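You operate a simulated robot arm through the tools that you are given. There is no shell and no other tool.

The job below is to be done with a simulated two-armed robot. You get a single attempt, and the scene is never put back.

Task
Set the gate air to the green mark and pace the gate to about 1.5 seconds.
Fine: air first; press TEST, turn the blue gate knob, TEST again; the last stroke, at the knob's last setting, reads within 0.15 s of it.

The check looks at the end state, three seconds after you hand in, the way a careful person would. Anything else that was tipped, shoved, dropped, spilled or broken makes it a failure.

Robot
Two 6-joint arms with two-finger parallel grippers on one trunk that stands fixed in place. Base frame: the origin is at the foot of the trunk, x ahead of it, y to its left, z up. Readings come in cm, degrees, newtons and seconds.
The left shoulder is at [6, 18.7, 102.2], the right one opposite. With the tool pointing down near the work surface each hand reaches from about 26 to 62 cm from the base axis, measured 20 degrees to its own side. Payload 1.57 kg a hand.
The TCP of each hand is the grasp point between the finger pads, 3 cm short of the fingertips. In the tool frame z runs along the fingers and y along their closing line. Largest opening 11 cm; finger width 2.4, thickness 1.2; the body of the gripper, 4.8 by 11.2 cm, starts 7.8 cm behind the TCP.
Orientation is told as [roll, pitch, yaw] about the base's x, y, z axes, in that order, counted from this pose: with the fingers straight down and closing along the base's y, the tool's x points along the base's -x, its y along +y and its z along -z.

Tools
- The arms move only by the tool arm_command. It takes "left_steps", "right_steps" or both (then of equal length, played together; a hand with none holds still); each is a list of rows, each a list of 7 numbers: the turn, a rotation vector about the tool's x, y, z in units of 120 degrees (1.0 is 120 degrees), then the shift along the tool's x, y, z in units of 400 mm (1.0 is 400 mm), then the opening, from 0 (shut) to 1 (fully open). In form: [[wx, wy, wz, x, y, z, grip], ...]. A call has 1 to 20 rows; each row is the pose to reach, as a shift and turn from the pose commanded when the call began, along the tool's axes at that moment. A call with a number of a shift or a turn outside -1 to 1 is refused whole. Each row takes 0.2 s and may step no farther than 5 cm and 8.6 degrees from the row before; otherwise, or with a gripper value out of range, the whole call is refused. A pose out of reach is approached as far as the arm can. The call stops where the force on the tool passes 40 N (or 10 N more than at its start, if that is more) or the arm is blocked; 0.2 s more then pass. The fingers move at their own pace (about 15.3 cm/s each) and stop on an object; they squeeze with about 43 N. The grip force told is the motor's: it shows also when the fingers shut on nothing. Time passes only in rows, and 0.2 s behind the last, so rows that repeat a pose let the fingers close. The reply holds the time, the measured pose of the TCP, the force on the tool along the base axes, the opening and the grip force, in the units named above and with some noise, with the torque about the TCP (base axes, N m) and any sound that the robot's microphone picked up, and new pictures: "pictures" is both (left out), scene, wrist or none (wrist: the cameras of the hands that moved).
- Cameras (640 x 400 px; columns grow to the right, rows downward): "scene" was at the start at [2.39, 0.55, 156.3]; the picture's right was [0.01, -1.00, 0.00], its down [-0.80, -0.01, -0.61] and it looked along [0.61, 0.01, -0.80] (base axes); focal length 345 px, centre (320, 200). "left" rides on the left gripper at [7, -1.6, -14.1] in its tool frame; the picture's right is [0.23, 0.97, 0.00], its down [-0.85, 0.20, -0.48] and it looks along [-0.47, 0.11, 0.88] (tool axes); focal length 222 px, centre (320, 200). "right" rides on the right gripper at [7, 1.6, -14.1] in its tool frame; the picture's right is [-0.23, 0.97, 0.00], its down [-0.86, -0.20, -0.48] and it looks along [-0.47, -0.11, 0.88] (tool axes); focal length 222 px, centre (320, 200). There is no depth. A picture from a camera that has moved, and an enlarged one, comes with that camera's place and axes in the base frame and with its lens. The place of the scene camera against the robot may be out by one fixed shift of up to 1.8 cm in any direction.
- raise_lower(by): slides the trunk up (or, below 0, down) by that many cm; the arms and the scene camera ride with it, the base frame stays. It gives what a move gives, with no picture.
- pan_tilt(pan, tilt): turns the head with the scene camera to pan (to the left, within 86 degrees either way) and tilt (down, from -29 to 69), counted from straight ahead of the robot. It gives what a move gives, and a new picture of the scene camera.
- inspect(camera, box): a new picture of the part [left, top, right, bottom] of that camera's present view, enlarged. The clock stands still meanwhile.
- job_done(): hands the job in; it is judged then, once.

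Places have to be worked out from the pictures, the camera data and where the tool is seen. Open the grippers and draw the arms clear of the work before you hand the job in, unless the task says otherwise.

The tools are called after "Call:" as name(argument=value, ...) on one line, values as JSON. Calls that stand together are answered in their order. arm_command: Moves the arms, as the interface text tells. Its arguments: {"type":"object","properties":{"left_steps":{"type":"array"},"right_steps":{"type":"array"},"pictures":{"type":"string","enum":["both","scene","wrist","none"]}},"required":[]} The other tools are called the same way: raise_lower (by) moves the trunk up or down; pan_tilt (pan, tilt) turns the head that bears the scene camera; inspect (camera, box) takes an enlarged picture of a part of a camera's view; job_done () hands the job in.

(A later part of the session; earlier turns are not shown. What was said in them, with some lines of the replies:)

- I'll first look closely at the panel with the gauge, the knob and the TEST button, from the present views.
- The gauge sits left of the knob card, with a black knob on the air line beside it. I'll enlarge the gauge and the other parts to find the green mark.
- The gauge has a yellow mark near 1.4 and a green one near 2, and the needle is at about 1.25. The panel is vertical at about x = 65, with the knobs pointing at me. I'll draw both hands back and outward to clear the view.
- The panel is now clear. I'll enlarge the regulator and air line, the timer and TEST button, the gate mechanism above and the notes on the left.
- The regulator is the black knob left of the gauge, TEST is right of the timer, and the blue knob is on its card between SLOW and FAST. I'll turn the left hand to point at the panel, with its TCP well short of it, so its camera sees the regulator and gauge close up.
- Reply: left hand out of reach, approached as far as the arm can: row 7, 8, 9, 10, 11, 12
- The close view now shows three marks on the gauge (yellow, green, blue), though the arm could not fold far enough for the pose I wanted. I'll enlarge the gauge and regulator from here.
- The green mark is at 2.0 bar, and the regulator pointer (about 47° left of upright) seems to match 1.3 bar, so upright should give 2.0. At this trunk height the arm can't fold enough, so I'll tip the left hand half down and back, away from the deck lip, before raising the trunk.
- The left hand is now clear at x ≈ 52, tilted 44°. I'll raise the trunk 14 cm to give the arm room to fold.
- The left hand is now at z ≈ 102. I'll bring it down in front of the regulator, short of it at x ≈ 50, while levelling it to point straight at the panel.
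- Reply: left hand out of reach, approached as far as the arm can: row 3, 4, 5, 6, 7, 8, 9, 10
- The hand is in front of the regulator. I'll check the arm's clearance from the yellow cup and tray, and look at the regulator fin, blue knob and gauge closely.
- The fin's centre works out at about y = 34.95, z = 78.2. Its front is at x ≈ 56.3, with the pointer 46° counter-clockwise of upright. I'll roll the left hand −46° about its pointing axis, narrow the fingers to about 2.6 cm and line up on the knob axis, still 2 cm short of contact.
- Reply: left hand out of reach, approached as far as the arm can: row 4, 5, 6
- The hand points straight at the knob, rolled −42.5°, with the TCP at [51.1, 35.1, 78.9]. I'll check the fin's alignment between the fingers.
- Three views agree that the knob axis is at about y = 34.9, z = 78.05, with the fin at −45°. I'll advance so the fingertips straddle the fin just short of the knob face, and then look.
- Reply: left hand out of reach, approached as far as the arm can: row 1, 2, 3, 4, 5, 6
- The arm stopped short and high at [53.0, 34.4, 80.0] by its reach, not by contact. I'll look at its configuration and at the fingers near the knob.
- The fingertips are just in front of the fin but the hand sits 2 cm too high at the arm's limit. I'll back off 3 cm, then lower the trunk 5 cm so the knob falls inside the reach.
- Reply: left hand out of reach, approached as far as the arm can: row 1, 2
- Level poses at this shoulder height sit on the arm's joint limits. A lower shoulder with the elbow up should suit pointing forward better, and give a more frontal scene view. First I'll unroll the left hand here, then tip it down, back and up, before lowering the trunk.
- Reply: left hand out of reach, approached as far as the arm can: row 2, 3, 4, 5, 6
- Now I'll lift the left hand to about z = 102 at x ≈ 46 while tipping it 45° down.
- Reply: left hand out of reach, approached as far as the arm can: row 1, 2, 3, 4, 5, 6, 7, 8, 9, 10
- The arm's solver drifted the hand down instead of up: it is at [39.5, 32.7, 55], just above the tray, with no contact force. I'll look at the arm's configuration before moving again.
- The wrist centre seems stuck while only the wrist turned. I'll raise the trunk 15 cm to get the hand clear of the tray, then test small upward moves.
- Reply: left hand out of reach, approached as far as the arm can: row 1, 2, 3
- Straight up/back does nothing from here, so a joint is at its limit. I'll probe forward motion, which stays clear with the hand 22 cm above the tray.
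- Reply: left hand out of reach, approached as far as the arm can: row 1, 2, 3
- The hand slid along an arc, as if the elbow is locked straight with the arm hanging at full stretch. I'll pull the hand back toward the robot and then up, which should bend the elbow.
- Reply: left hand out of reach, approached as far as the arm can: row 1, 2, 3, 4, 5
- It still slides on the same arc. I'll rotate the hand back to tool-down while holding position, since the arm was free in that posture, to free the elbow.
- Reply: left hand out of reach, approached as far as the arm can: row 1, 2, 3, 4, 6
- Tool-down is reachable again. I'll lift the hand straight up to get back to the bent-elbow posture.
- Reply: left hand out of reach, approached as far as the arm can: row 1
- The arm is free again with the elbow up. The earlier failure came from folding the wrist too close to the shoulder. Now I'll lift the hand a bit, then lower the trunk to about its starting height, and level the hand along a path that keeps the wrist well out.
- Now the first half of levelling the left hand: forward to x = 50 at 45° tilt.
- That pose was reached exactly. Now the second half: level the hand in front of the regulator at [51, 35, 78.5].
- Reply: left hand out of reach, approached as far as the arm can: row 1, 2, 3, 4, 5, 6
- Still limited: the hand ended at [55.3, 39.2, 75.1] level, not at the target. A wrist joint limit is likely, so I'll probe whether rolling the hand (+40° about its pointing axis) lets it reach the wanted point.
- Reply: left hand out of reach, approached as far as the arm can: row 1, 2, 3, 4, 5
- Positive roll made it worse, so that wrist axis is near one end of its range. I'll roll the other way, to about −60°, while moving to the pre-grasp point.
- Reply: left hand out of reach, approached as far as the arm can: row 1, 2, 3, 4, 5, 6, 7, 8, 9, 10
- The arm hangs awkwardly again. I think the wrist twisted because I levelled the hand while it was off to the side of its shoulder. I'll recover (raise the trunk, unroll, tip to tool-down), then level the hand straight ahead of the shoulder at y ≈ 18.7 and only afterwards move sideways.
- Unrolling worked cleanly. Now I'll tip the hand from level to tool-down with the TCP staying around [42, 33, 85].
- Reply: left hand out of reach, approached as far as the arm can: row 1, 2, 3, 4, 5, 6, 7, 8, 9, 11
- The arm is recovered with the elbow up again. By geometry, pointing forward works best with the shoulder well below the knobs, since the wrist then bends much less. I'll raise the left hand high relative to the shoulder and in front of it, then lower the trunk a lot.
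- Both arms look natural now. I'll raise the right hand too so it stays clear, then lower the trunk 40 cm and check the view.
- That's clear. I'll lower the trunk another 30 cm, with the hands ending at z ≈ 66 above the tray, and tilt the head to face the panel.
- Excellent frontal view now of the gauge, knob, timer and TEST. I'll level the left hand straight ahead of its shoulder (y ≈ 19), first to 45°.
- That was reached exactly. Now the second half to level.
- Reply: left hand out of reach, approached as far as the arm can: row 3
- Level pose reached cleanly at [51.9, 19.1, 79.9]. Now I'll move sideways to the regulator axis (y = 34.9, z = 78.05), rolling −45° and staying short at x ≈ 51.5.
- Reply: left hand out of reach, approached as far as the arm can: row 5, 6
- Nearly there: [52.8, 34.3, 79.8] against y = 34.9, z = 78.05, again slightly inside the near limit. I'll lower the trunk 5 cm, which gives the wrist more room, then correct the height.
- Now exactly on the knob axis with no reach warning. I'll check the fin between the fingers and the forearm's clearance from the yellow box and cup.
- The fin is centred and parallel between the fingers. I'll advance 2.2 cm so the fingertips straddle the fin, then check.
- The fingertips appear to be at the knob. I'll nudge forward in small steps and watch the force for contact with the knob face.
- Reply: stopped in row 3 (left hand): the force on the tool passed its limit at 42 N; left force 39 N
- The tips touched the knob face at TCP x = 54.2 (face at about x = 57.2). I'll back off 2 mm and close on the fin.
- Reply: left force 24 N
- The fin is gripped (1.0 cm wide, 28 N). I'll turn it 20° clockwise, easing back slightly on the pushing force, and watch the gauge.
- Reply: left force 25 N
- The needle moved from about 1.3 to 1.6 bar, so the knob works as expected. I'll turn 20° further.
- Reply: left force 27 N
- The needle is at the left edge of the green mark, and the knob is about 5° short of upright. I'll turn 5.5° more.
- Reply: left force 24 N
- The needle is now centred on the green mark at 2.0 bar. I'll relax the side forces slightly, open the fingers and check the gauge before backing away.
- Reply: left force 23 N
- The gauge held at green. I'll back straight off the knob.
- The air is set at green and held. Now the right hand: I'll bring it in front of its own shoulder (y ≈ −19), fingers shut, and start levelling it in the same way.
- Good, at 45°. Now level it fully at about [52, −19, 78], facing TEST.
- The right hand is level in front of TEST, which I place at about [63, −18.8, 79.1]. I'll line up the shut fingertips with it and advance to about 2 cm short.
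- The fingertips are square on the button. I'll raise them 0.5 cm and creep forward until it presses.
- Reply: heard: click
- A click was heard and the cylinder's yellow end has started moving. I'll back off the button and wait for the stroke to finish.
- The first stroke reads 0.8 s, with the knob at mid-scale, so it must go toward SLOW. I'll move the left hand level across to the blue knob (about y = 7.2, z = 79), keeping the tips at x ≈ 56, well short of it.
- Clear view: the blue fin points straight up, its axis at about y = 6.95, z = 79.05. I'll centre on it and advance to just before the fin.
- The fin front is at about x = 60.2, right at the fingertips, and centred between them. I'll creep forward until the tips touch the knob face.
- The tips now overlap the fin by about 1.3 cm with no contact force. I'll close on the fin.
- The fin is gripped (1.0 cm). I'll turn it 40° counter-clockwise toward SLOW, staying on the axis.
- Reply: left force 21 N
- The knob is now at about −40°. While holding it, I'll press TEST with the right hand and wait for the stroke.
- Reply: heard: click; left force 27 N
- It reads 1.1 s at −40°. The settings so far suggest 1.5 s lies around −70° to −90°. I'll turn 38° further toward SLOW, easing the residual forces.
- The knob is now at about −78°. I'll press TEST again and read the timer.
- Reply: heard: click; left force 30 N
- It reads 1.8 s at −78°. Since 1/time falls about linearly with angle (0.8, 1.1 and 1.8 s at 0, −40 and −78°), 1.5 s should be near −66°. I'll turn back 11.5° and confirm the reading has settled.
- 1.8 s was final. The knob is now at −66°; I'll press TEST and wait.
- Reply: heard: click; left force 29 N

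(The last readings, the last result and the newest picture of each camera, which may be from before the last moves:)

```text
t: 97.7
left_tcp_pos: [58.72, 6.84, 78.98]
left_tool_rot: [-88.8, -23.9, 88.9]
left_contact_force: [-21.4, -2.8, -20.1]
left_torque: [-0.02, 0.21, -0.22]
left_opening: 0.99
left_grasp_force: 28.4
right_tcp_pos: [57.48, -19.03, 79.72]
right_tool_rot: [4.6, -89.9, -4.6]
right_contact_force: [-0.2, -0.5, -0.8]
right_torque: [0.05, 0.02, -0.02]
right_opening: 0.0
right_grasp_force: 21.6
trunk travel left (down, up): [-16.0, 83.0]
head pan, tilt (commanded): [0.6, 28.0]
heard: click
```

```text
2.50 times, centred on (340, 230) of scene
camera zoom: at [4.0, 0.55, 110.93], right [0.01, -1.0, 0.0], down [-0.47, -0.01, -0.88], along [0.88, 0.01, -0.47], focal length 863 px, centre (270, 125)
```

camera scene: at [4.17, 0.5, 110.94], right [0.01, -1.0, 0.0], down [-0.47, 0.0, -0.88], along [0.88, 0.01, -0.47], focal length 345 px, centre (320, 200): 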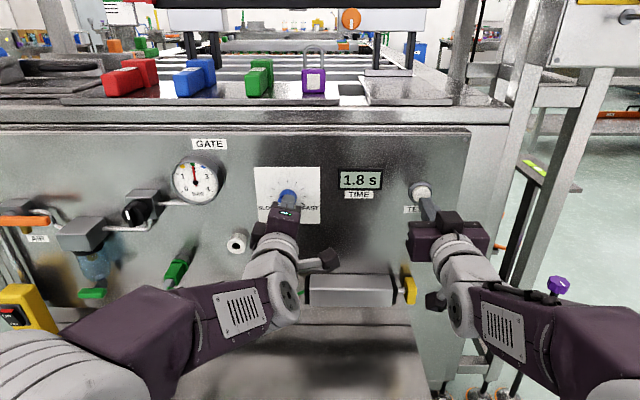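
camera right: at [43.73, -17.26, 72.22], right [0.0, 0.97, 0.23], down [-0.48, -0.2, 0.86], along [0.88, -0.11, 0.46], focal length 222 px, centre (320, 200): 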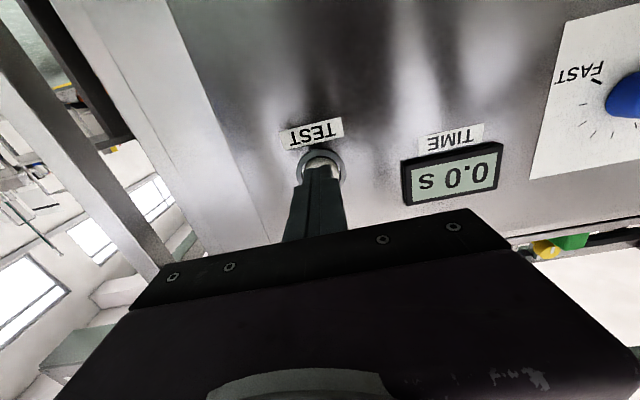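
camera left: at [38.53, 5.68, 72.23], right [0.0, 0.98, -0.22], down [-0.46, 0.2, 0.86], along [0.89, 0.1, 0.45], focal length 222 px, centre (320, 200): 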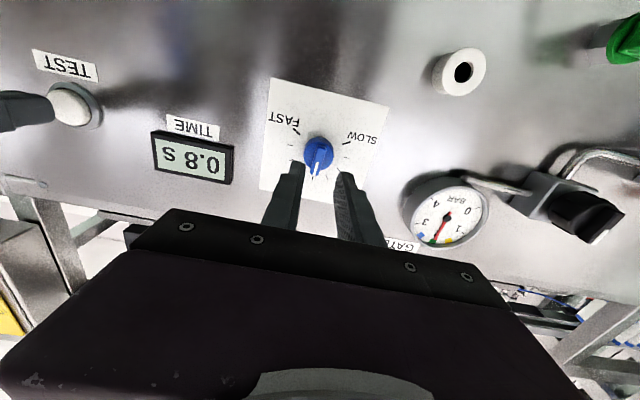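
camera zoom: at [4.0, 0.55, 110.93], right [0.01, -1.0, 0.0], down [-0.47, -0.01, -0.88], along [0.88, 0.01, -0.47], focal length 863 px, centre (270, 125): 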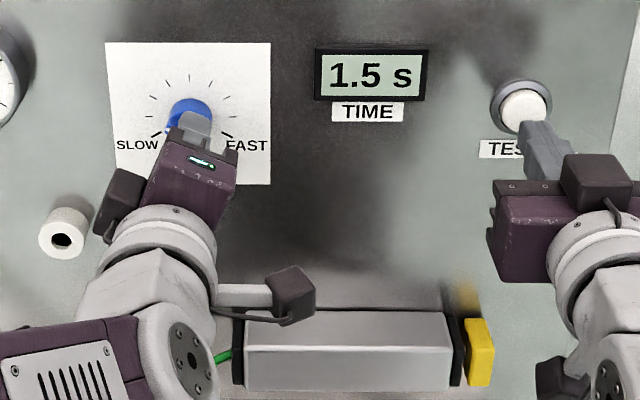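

1.5 s on target. I'll relax the residual forces, open the left fingers and back straight off the blue knob, then run a final TEST at that setting.

Call:
arm_command(left_steps=[[0, 0, 0, 0.001, 0.003, -0.003, 0.0], [0, 0, 0, 0.001, 0.003, -0.003, 0.0], [0, 0, 0, 0.001, 0.003, -0.003, 0.12], [0, 0, 0, 0.001, 0.003, -0.003, 0.25], [0, 0, 0, 0.001, 0.003, -0.003, 0.25], [0, 0, 0, 0.001, 0.003, -0.02, 0.25], [0, 0, 0, 0.001, 0.003, -0.05, 0.25], [0, 0, 0, 0.001, 0.003, -0.1, 0.25], [0, 0, 0, 0.001, 0.003, -0.13, 0.25]], pictures="both")

Call:
inspect(camera="left", box=[240, 80, 400, 200])

Call:
inspect(camera="scene", box=[240, 150, 400, 250])

```text
t: 99.7
left_tcp_pos: [53.28, 6.99, 79.12]
left_tool_rot: [-89.0, -23.8, 89.2]
left_contact_force: [-0.5, -0.3, 0.2]
left_torque: [0.02, -0.04, -0.03]
left_opening: 2.73
left_grasp_force: 0.1
right_tcp_pos: [57.58, -19.02, 79.65]
right_tool_rot: [-1.4, -89.9, 1.4]
right_contact_force: [0.6, 0.8, -0.2]
right_torque: [0.03, 0.03, 0.03]
right_opening: 0.01
right_grasp_force: 21.1
trunk travel left (down, up): [-16.0, 83.0]
head pan, tilt (commanded): [0.6, 28.0]
camera scene: at [4.05, 0.57, 110.94], right [0.01, -1.0, 0.0], down [-0.47, -0.01, -0.88], along [0.88, 0.01, -0.47], focal length 345 px, centre (320, 200)
camera left: at [39.05, -0.07, 78.03], right [-0.01, 0.19, -0.98], down [-0.47, 0.87, 0.17], along [0.88, 0.46, 0.08], focal length 222 px, centre (320, 200)
```

scene: 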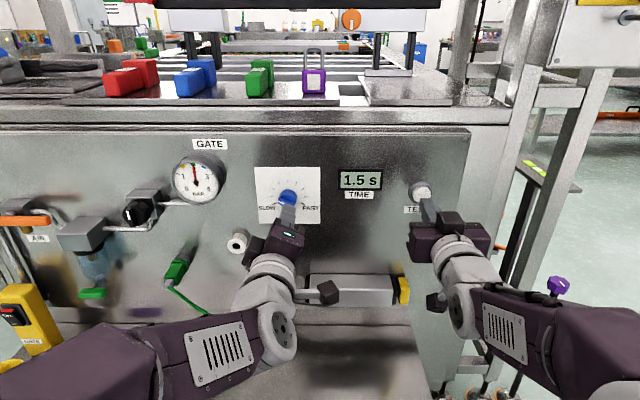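
left: 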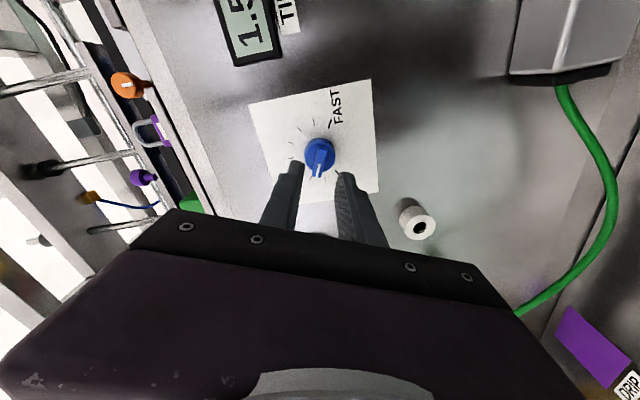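

```text
3.33 times, centred on (320, 140) of left
camera zoom: at [39.05, -0.07, 78.03], right [-0.01, 0.19, -0.98], down [-0.47, 0.87, 0.17], along [0.88, 0.46, 0.08], focal length 740 px, centre (320, 400)
```

zoom: 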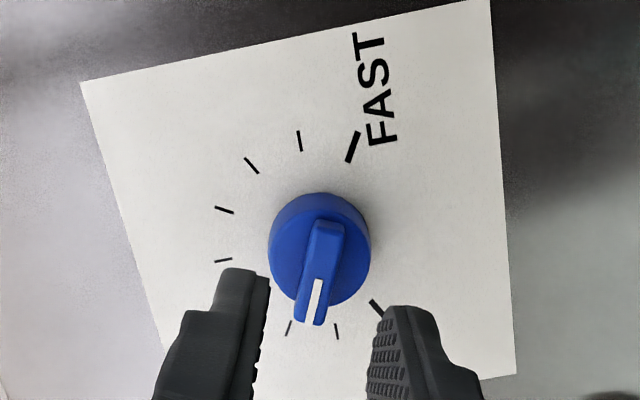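

```text
4.00 times, centred on (320, 200) of scene
camera zoom: at [4.05, 0.57, 110.94], right [0.01, -1.0, 0.0], down [-0.47, -0.01, -0.88], along [0.88, 0.01, -0.47], focal length 1381 px, centre (320, 200)
```

zoom: 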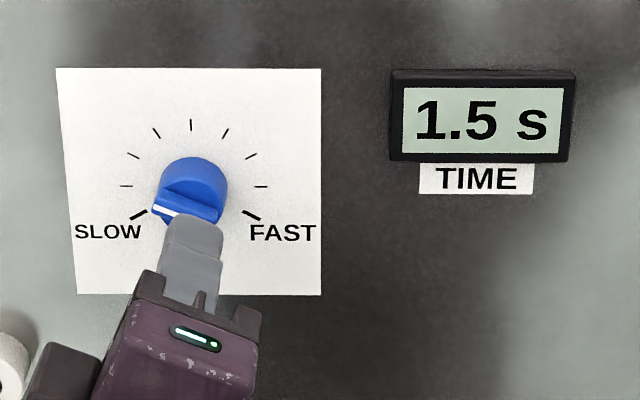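

The knob stayed put on release. Now the final TEST at this setting.

Call:
arm_command(right_steps=[[0, 0, 0, 0, 0, 0.02, 0.0], [0, 0, 0, 0, 0, 0.035, 0.0], [0, 0, 0, 0, 0, 0.045, 0.0], [0, 0, 0, 0, 0, 0.055, 0.0], [0, 0, 0, 0, 0, 0.055, 0.0], [0, 0, 0, 0, 0, 0.03, 0.0], [0, 0, 0, 0, 0, 0.0, 0.0], [0, 0, 0, 0, 0, -0.04, 0.0], [0, 0, 0, 0, 0, -0.08, 0.0], [0, 0, 0, 0, 0, -0.08, 0.0], [0, 0, 0, 0, 0, -0.08, 0.0], [0, 0, 0, 0, 0, -0.08, 0.0], [0, 0, 0, 0, 0, -0.08, 0.0], [0, 0, 0, 0, 0, -0.08, 0.0], [0, 0, 0, 0, 0, -0.08, 0.0], [0, 0, 0, 0, 0, -0.08, 0.0], [0, 0, 0, 0, 0, -0.08, 0.0], [0, 0, 0, 0, 0, -0.08, 0.0], [0, 0, 0, 0, 0, -0.08, 0.0], [0, 0, 0, 0, 0, -0.08, 0.0]], pictures="none")

Call:
inspect(camera="scene", box=[160, 150, 440, 310])

Call:
inspect(camera="scene", box=[160, 150, 230, 205])

```text
t: 103.9
left_tcp_pos: [53.4, 6.96, 79.06]
left_tool_rot: [-89.1, -23.9, 89.2]
left_contact_force: [0.0, -0.5, -0.3]
left_torque: [-0.01, -0.02, 0.0]
left_opening: 2.74
left_grasp_force: 0.0
right_tcp_pos: [54.33, -18.93, 79.68]
right_tool_rot: [-0.4, -89.9, 0.3]
right_contact_force: [-0.5, 0.3, 0.3]
right_torque: [0.03, -0.02, 0.01]
right_opening: 0.0
right_grasp_force: 20.9
trunk travel left (down, up): [-16.0, 83.0]
head pan, tilt (commanded): [0.6, 28.0]
heard: click
```

```text
2.29 times, centred on (300, 230) of scene
camera zoom: at [4.06, 0.56, 110.94], right [0.01, -1.0, 0.0], down [-0.47, -0.01, -0.88], along [0.88, 0.01, -0.47], focal length 789 px, centre (366, 131)
```

zoom: 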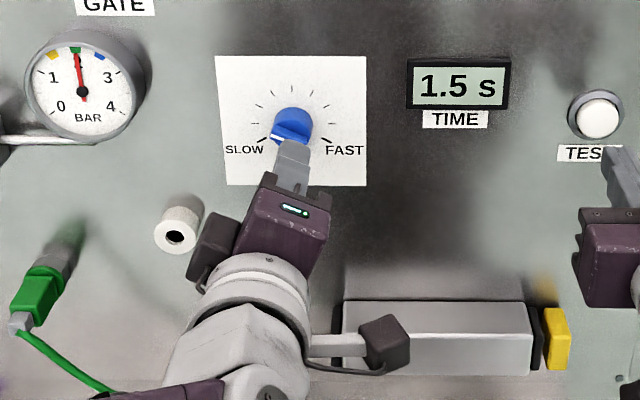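

```text
7.27 times, centred on (195, 178) of scene
camera zoom: at [4.06, 0.56, 110.94], right [0.01, -1.0, 0.0], down [-0.47, -0.01, -0.88], along [0.88, 0.01, -0.47], focal length 2510 px, centre (1229, 364)
```

zoom: 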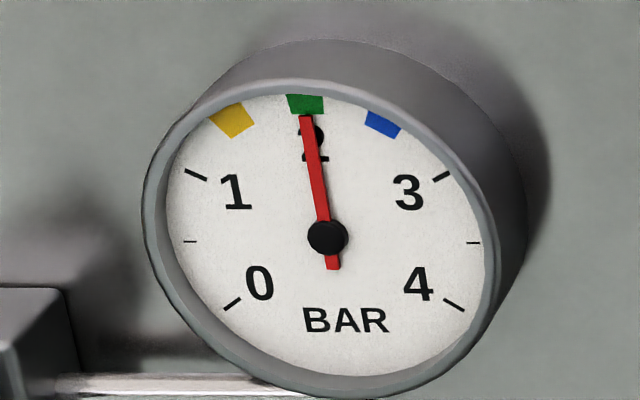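

The final stroke reads 1.5 s with the air on green. Now I'll withdraw: the left hand unrolls and moves to y = 19 while the right hand tips back down, retracing the paths they came by.

Call:
arm_command(left_steps=[[0, 0, 0.0611, -0.029, 0.016, -0.02, 0.25], [0, 0, 0.1222, -0.058, 0.032, -0.035, 0.25], [0, 0, 0.1833, -0.088, 0.048, -0.035, 0.25], [0, 0, 0.2444, -0.117, 0.064, -0.035, 0.25], [0, 0, 0.3056, -0.147, 0.08, -0.035, 0.25], [0, 0, 0.3667, -0.176, 0.096, -0.035, 0.25], [0, 0, 0.4278, -0.205, 0.112, -0.035, 0.25], [0, 0, 0.4889, -0.235, 0.128, -0.035, 0.25], [0, 0, 0.55, -0.264, 0.144, -0.035, 0.25]], right_steps=[[0, 0, 0, 0.014, 0, -0.02, 0.0], [0, 0, 0, 0.028, 0, -0.04, 0.0], [0, 0, 0, 0.0425, 0, -0.0575, 0.0], [0, 0.0625, 0, 0.059, 0, -0.066, 0.0], [0, 0.125, 0, 0.0755, 0, -0.0745, 0.0], [0, 0.1875, 0, 0.0925, 0, -0.0825, 0.0], [0, 0.25, 0, 0.126, 0, -0.091, 0.0], [0, 0.3125, 0, 0.159, 0, -0.099, 0.0], [0, 0.375, 0, 0.1925, 0, -0.1075, 0.0]], pictures="scene")

```text
t: 105.9
left_tcp_pos: [52.21, 18.96, 78.08]
left_tool_rot: [0.8, -89.1, -1.3]
left_contact_force: [-0.1, 0.7, -0.3]
left_torque: [0.03, -0.01, 0.01]
left_opening: 2.74
left_grasp_force: 0.1
right_tcp_pos: [50.2, -18.99, 71.91]
right_tool_rot: [0.0, -44.8, 0.0]
right_contact_force: [-0.2, 0.4, -0.1]
right_torque: [0.02, 0.0, -0.03]
right_opening: 0.02
right_grasp_force: 21.0
trunk travel left (down, up): [-16.0, 83.0]
head pan, tilt (commanded): [0.6, 28.0]
camera scene: at [4.07, 0.57, 110.94], right [0.01, -1.0, 0.0], down [-0.47, -0.01, -0.88], along [0.88, 0.01, -0.47], focal length 345 px, centre (320, 200)
```

scene: 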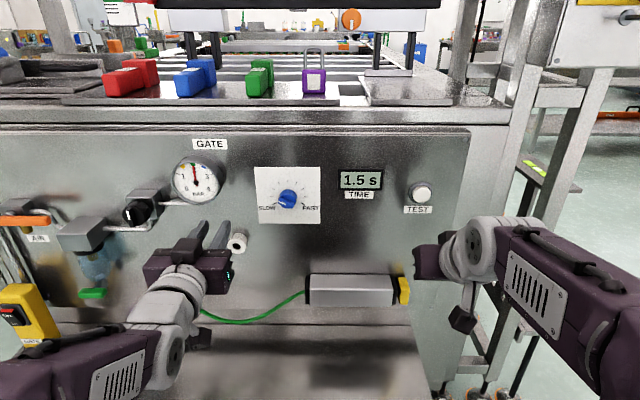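

All clear. Next: the left hand to 45° and the right hand to tool-down, both drawing back.

Call:
arm_command(left_steps=[[0, 0.0625, 0, 0.0175, 0, -0.01, 0.25], [0, 0.125, 0, 0.035, 0, -0.02, 0.25], [0, 0.1875, 0, 0.0525, 0, -0.03, 0.25], [0, 0.25, 0, 0.0858, 0, -0.038, 0.25], [0, 0.3125, 0, 0.119, 0, -0.047, 0.25], [0, 0.37, 0, 0.1525, 0, -0.055, 0.25]], right_steps=[[0, 0.0625, 0, 0.054, -0.004, 0.005, 0.0], [0, 0.125, 0, 0.108, -0.008, 0.01, 0.0], [0, 0.1875, 0, 0.1626, -0.0125, 0.014, 0.0], [0, 0.25, 0, 0.2156, -0.017, 0.02, 0.0], [0, 0.3125, 0, 0.2687, -0.021, 0.026, 0.0], [0, 0.372, 0, 0.3217, -0.025, 0.032, 0.0]], pictures="none")

```text
t: 107.3
left_tcp_pos: [49.76, 18.99, 72.11]
left_tool_rot: [-0.1, -44.6, -0.3]
left_contact_force: [0.8, -1.0, -0.2]
left_torque: [0.02, 0.02, 0.02]
left_opening: 2.72
left_grasp_force: 0.0
left hand out of reach, approached as far as the arm can: row 3
right_tcp_pos: [41.88, -20.02, 62.02]
right_tool_rot: [-0.1, -0.1, 0.0]
right_contact_force: [-0.1, 0.3, 0.0]
right_torque: [0.0, 0.03, 0.0]
right_opening: 0.0
right_grasp_force: 21.1
trunk travel left (down, up): [-16.0, 83.0]
head pan, tilt (commanded): [0.6, 28.0]
```

Both were reached. I'll finish withdrawing: the left to tool-down, the right back and out, both grippers opening.

Call:
arm_command(left_steps=[[0, 0.0625, 0, 0.0525, 0.008, 0.006, 0.3], [0, 0.125, 0, 0.105, 0.016, 0.013, 0.3], [0, 0.1875, 0, 0.157, 0.025, 0.02, 0.4], [0, 0.25, 0, 0.21, 0.033, 0.026, 0.5], [0, 0.3125, 0, 0.262, 0.041, 0.033, 0.6], [0, 0.372, 0, 0.3147, 0.05, 0.039, 0.6]], right_steps=[[0, 0, 0, 0.04, -0.03, -0.005, 0.1], [0, 0, 0, 0.08, -0.06, -0.01, 0.2], [0, 0, 0, 0.12, -0.09, -0.015, 0.3], [0, 0, 0, 0.155, -0.12, -0.02, 0.4], [0, 0, 0, 0.19, -0.15, -0.025, 0.5], [0, 0, 0, 0.225, -0.175, -0.025, 0.6]], pictures="scene")

```text
t: 108.7
left_tcp_pos: [41.98, 21.18, 61.97]
left_tool_rot: [0.0, 0.2, -0.3]
left_contact_force: [0.2, -0.8, 0.7]
left_torque: [0.02, -0.02, -0.01]
left_opening: 6.61
left_grasp_force: 0.0
right_tcp_pos: [32.78, -26.97, 62.97]
right_tool_rot: [-0.1, -0.3, 0.0]
right_contact_force: [-0.4, -0.7, -1.6]
right_torque: [-0.05, 0.01, 0.03]
right_opening: 6.61
right_grasp_force: 0.0
trunk travel left (down, up): [-16.0, 83.0]
head pan, tilt (commanded): [0.6, 28.0]
camera scene: at [4.07, 0.57, 110.94], right [0.01, -1.0, 0.0], down [-0.47, -0.01, -0.88], along [0.88, 0.01, -0.47], focal length 345 px, centre (320, 200)
```

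scene: 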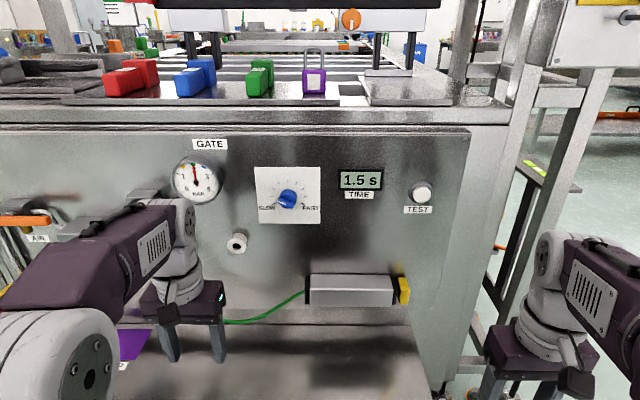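

Both hands are back and open. I'll draw the left hand a bit further back, then take a last look at everything.

Call:
arm_command(left_steps=[[0, 0, 0, 0.07, 0.05, -0.02, 0.6], [0, 0, 0, 0.14, 0.1, -0.04, 0.6], [0, 0, 0, 0.2, 0.15, -0.06, 0.6], [0, 0, 0, 0.2, 0.15, -0.06, 0.6]], pictures="scene")

Call:
inspect(camera="scene", box=[160, 140, 440, 315])

Call:
inspect(camera="left", box=[0, 0, 640, 400])

```text
t: 109.7
left_tcp_pos: [34.18, 27.17, 64.34]
left_tool_rot: [-0.1, -0.1, -0.5]
left_contact_force: [-0.5, -0.3, 0.1]
left_torque: [-0.01, 0.0, 0.02]
left_opening: 6.61
left_grasp_force: 0.1
right_tcp_pos: [32.91, -26.99, 63.02]
right_tool_rot: [0.1, -0.3, -0.1]
right_contact_force: [-0.3, 0.1, 0.6]
right_torque: [-0.01, 0.02, 0.01]
right_opening: 6.62
right_grasp_force: 0.1
trunk travel left (down, up): [-16.0, 83.0]
head pan, tilt (commanded): [0.6, 28.0]
camera scene: at [4.06, 0.57, 110.94], right [0.01, -1.0, 0.0], down [-0.47, -0.01, -0.88], along [0.88, 0.01, -0.47], focal length 345 px, centre (320, 200)
```

scene: 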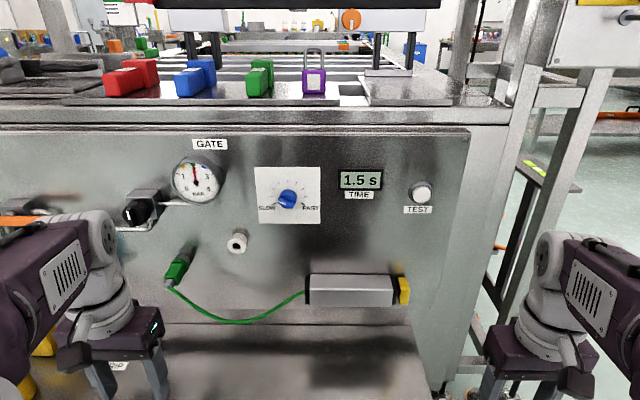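

```text
2.29 times, centred on (300, 228) of scene
camera zoom: at [4.06, 0.57, 110.94], right [0.01, -1.0, 0.0], down [-0.47, -0.01, -0.88], along [0.88, 0.01, -0.47], focal length 789 px, centre (366, 137)
```

zoom: 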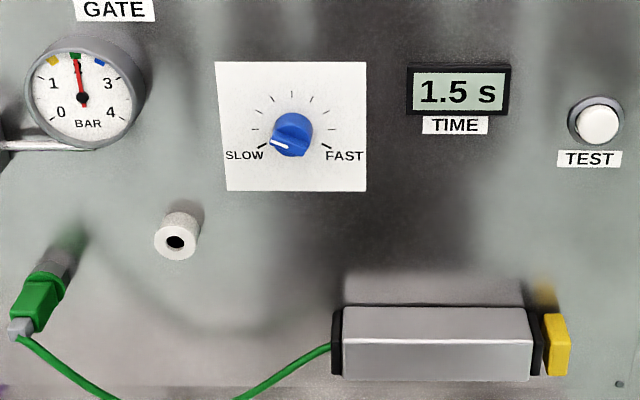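

```text
1.00 times, centred on (320, 200) of left (not enlarged: the box is as wide or as high as the picture)
camera zoom: at [27.07, 25.58, 78.59], right [-0.22, 0.98, 0.0], down [0.86, 0.19, 0.48], along [0.47, 0.1, -0.88], focal length 222 px, centre (320, 200)
```

zoom: 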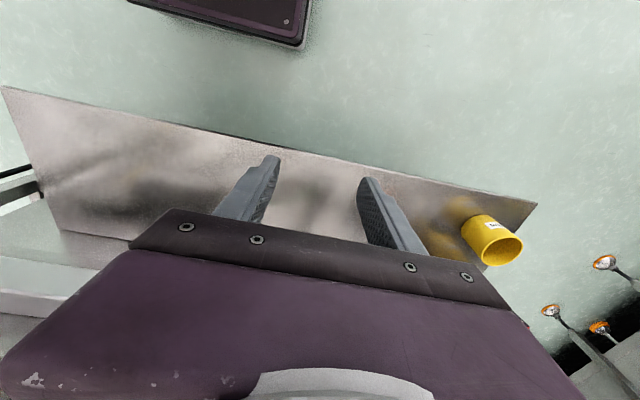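

The air sits on the green mark, the last stroke at the knob's present setting reads 1.5 s, and nothing else has been disturbed. Both hands are open and clear of the work, so I'm handing the job in.

Call:
job_done()

```text
The job is handed in.
```

The gate air is set to the green mark at 2.0 bar, and the gate is paced to 1.5 seconds. I've handed the job in.

- **Air first:** I turned the black regulator knob clockwise until the needle sat on green. It was still there when I last looked.
- **Pacing:** The first TEST read 0.8 s. I turned the blue gate knob toward SLOW, testing as I went (1.1 s, then 1.8 s), and turned it back slightly to reach 1.5 s.
- **Final check:** I let go of the knob and pressed TEST once more, and it read 1.5 s at that setting.

Getting the left arm to point at the panel took several tries. At one stage its hand sank to about 8 cm above the tray, but it touched nothing. In the final pictures nothing looked tipped or moved, and both hands are open and clear of the panel.
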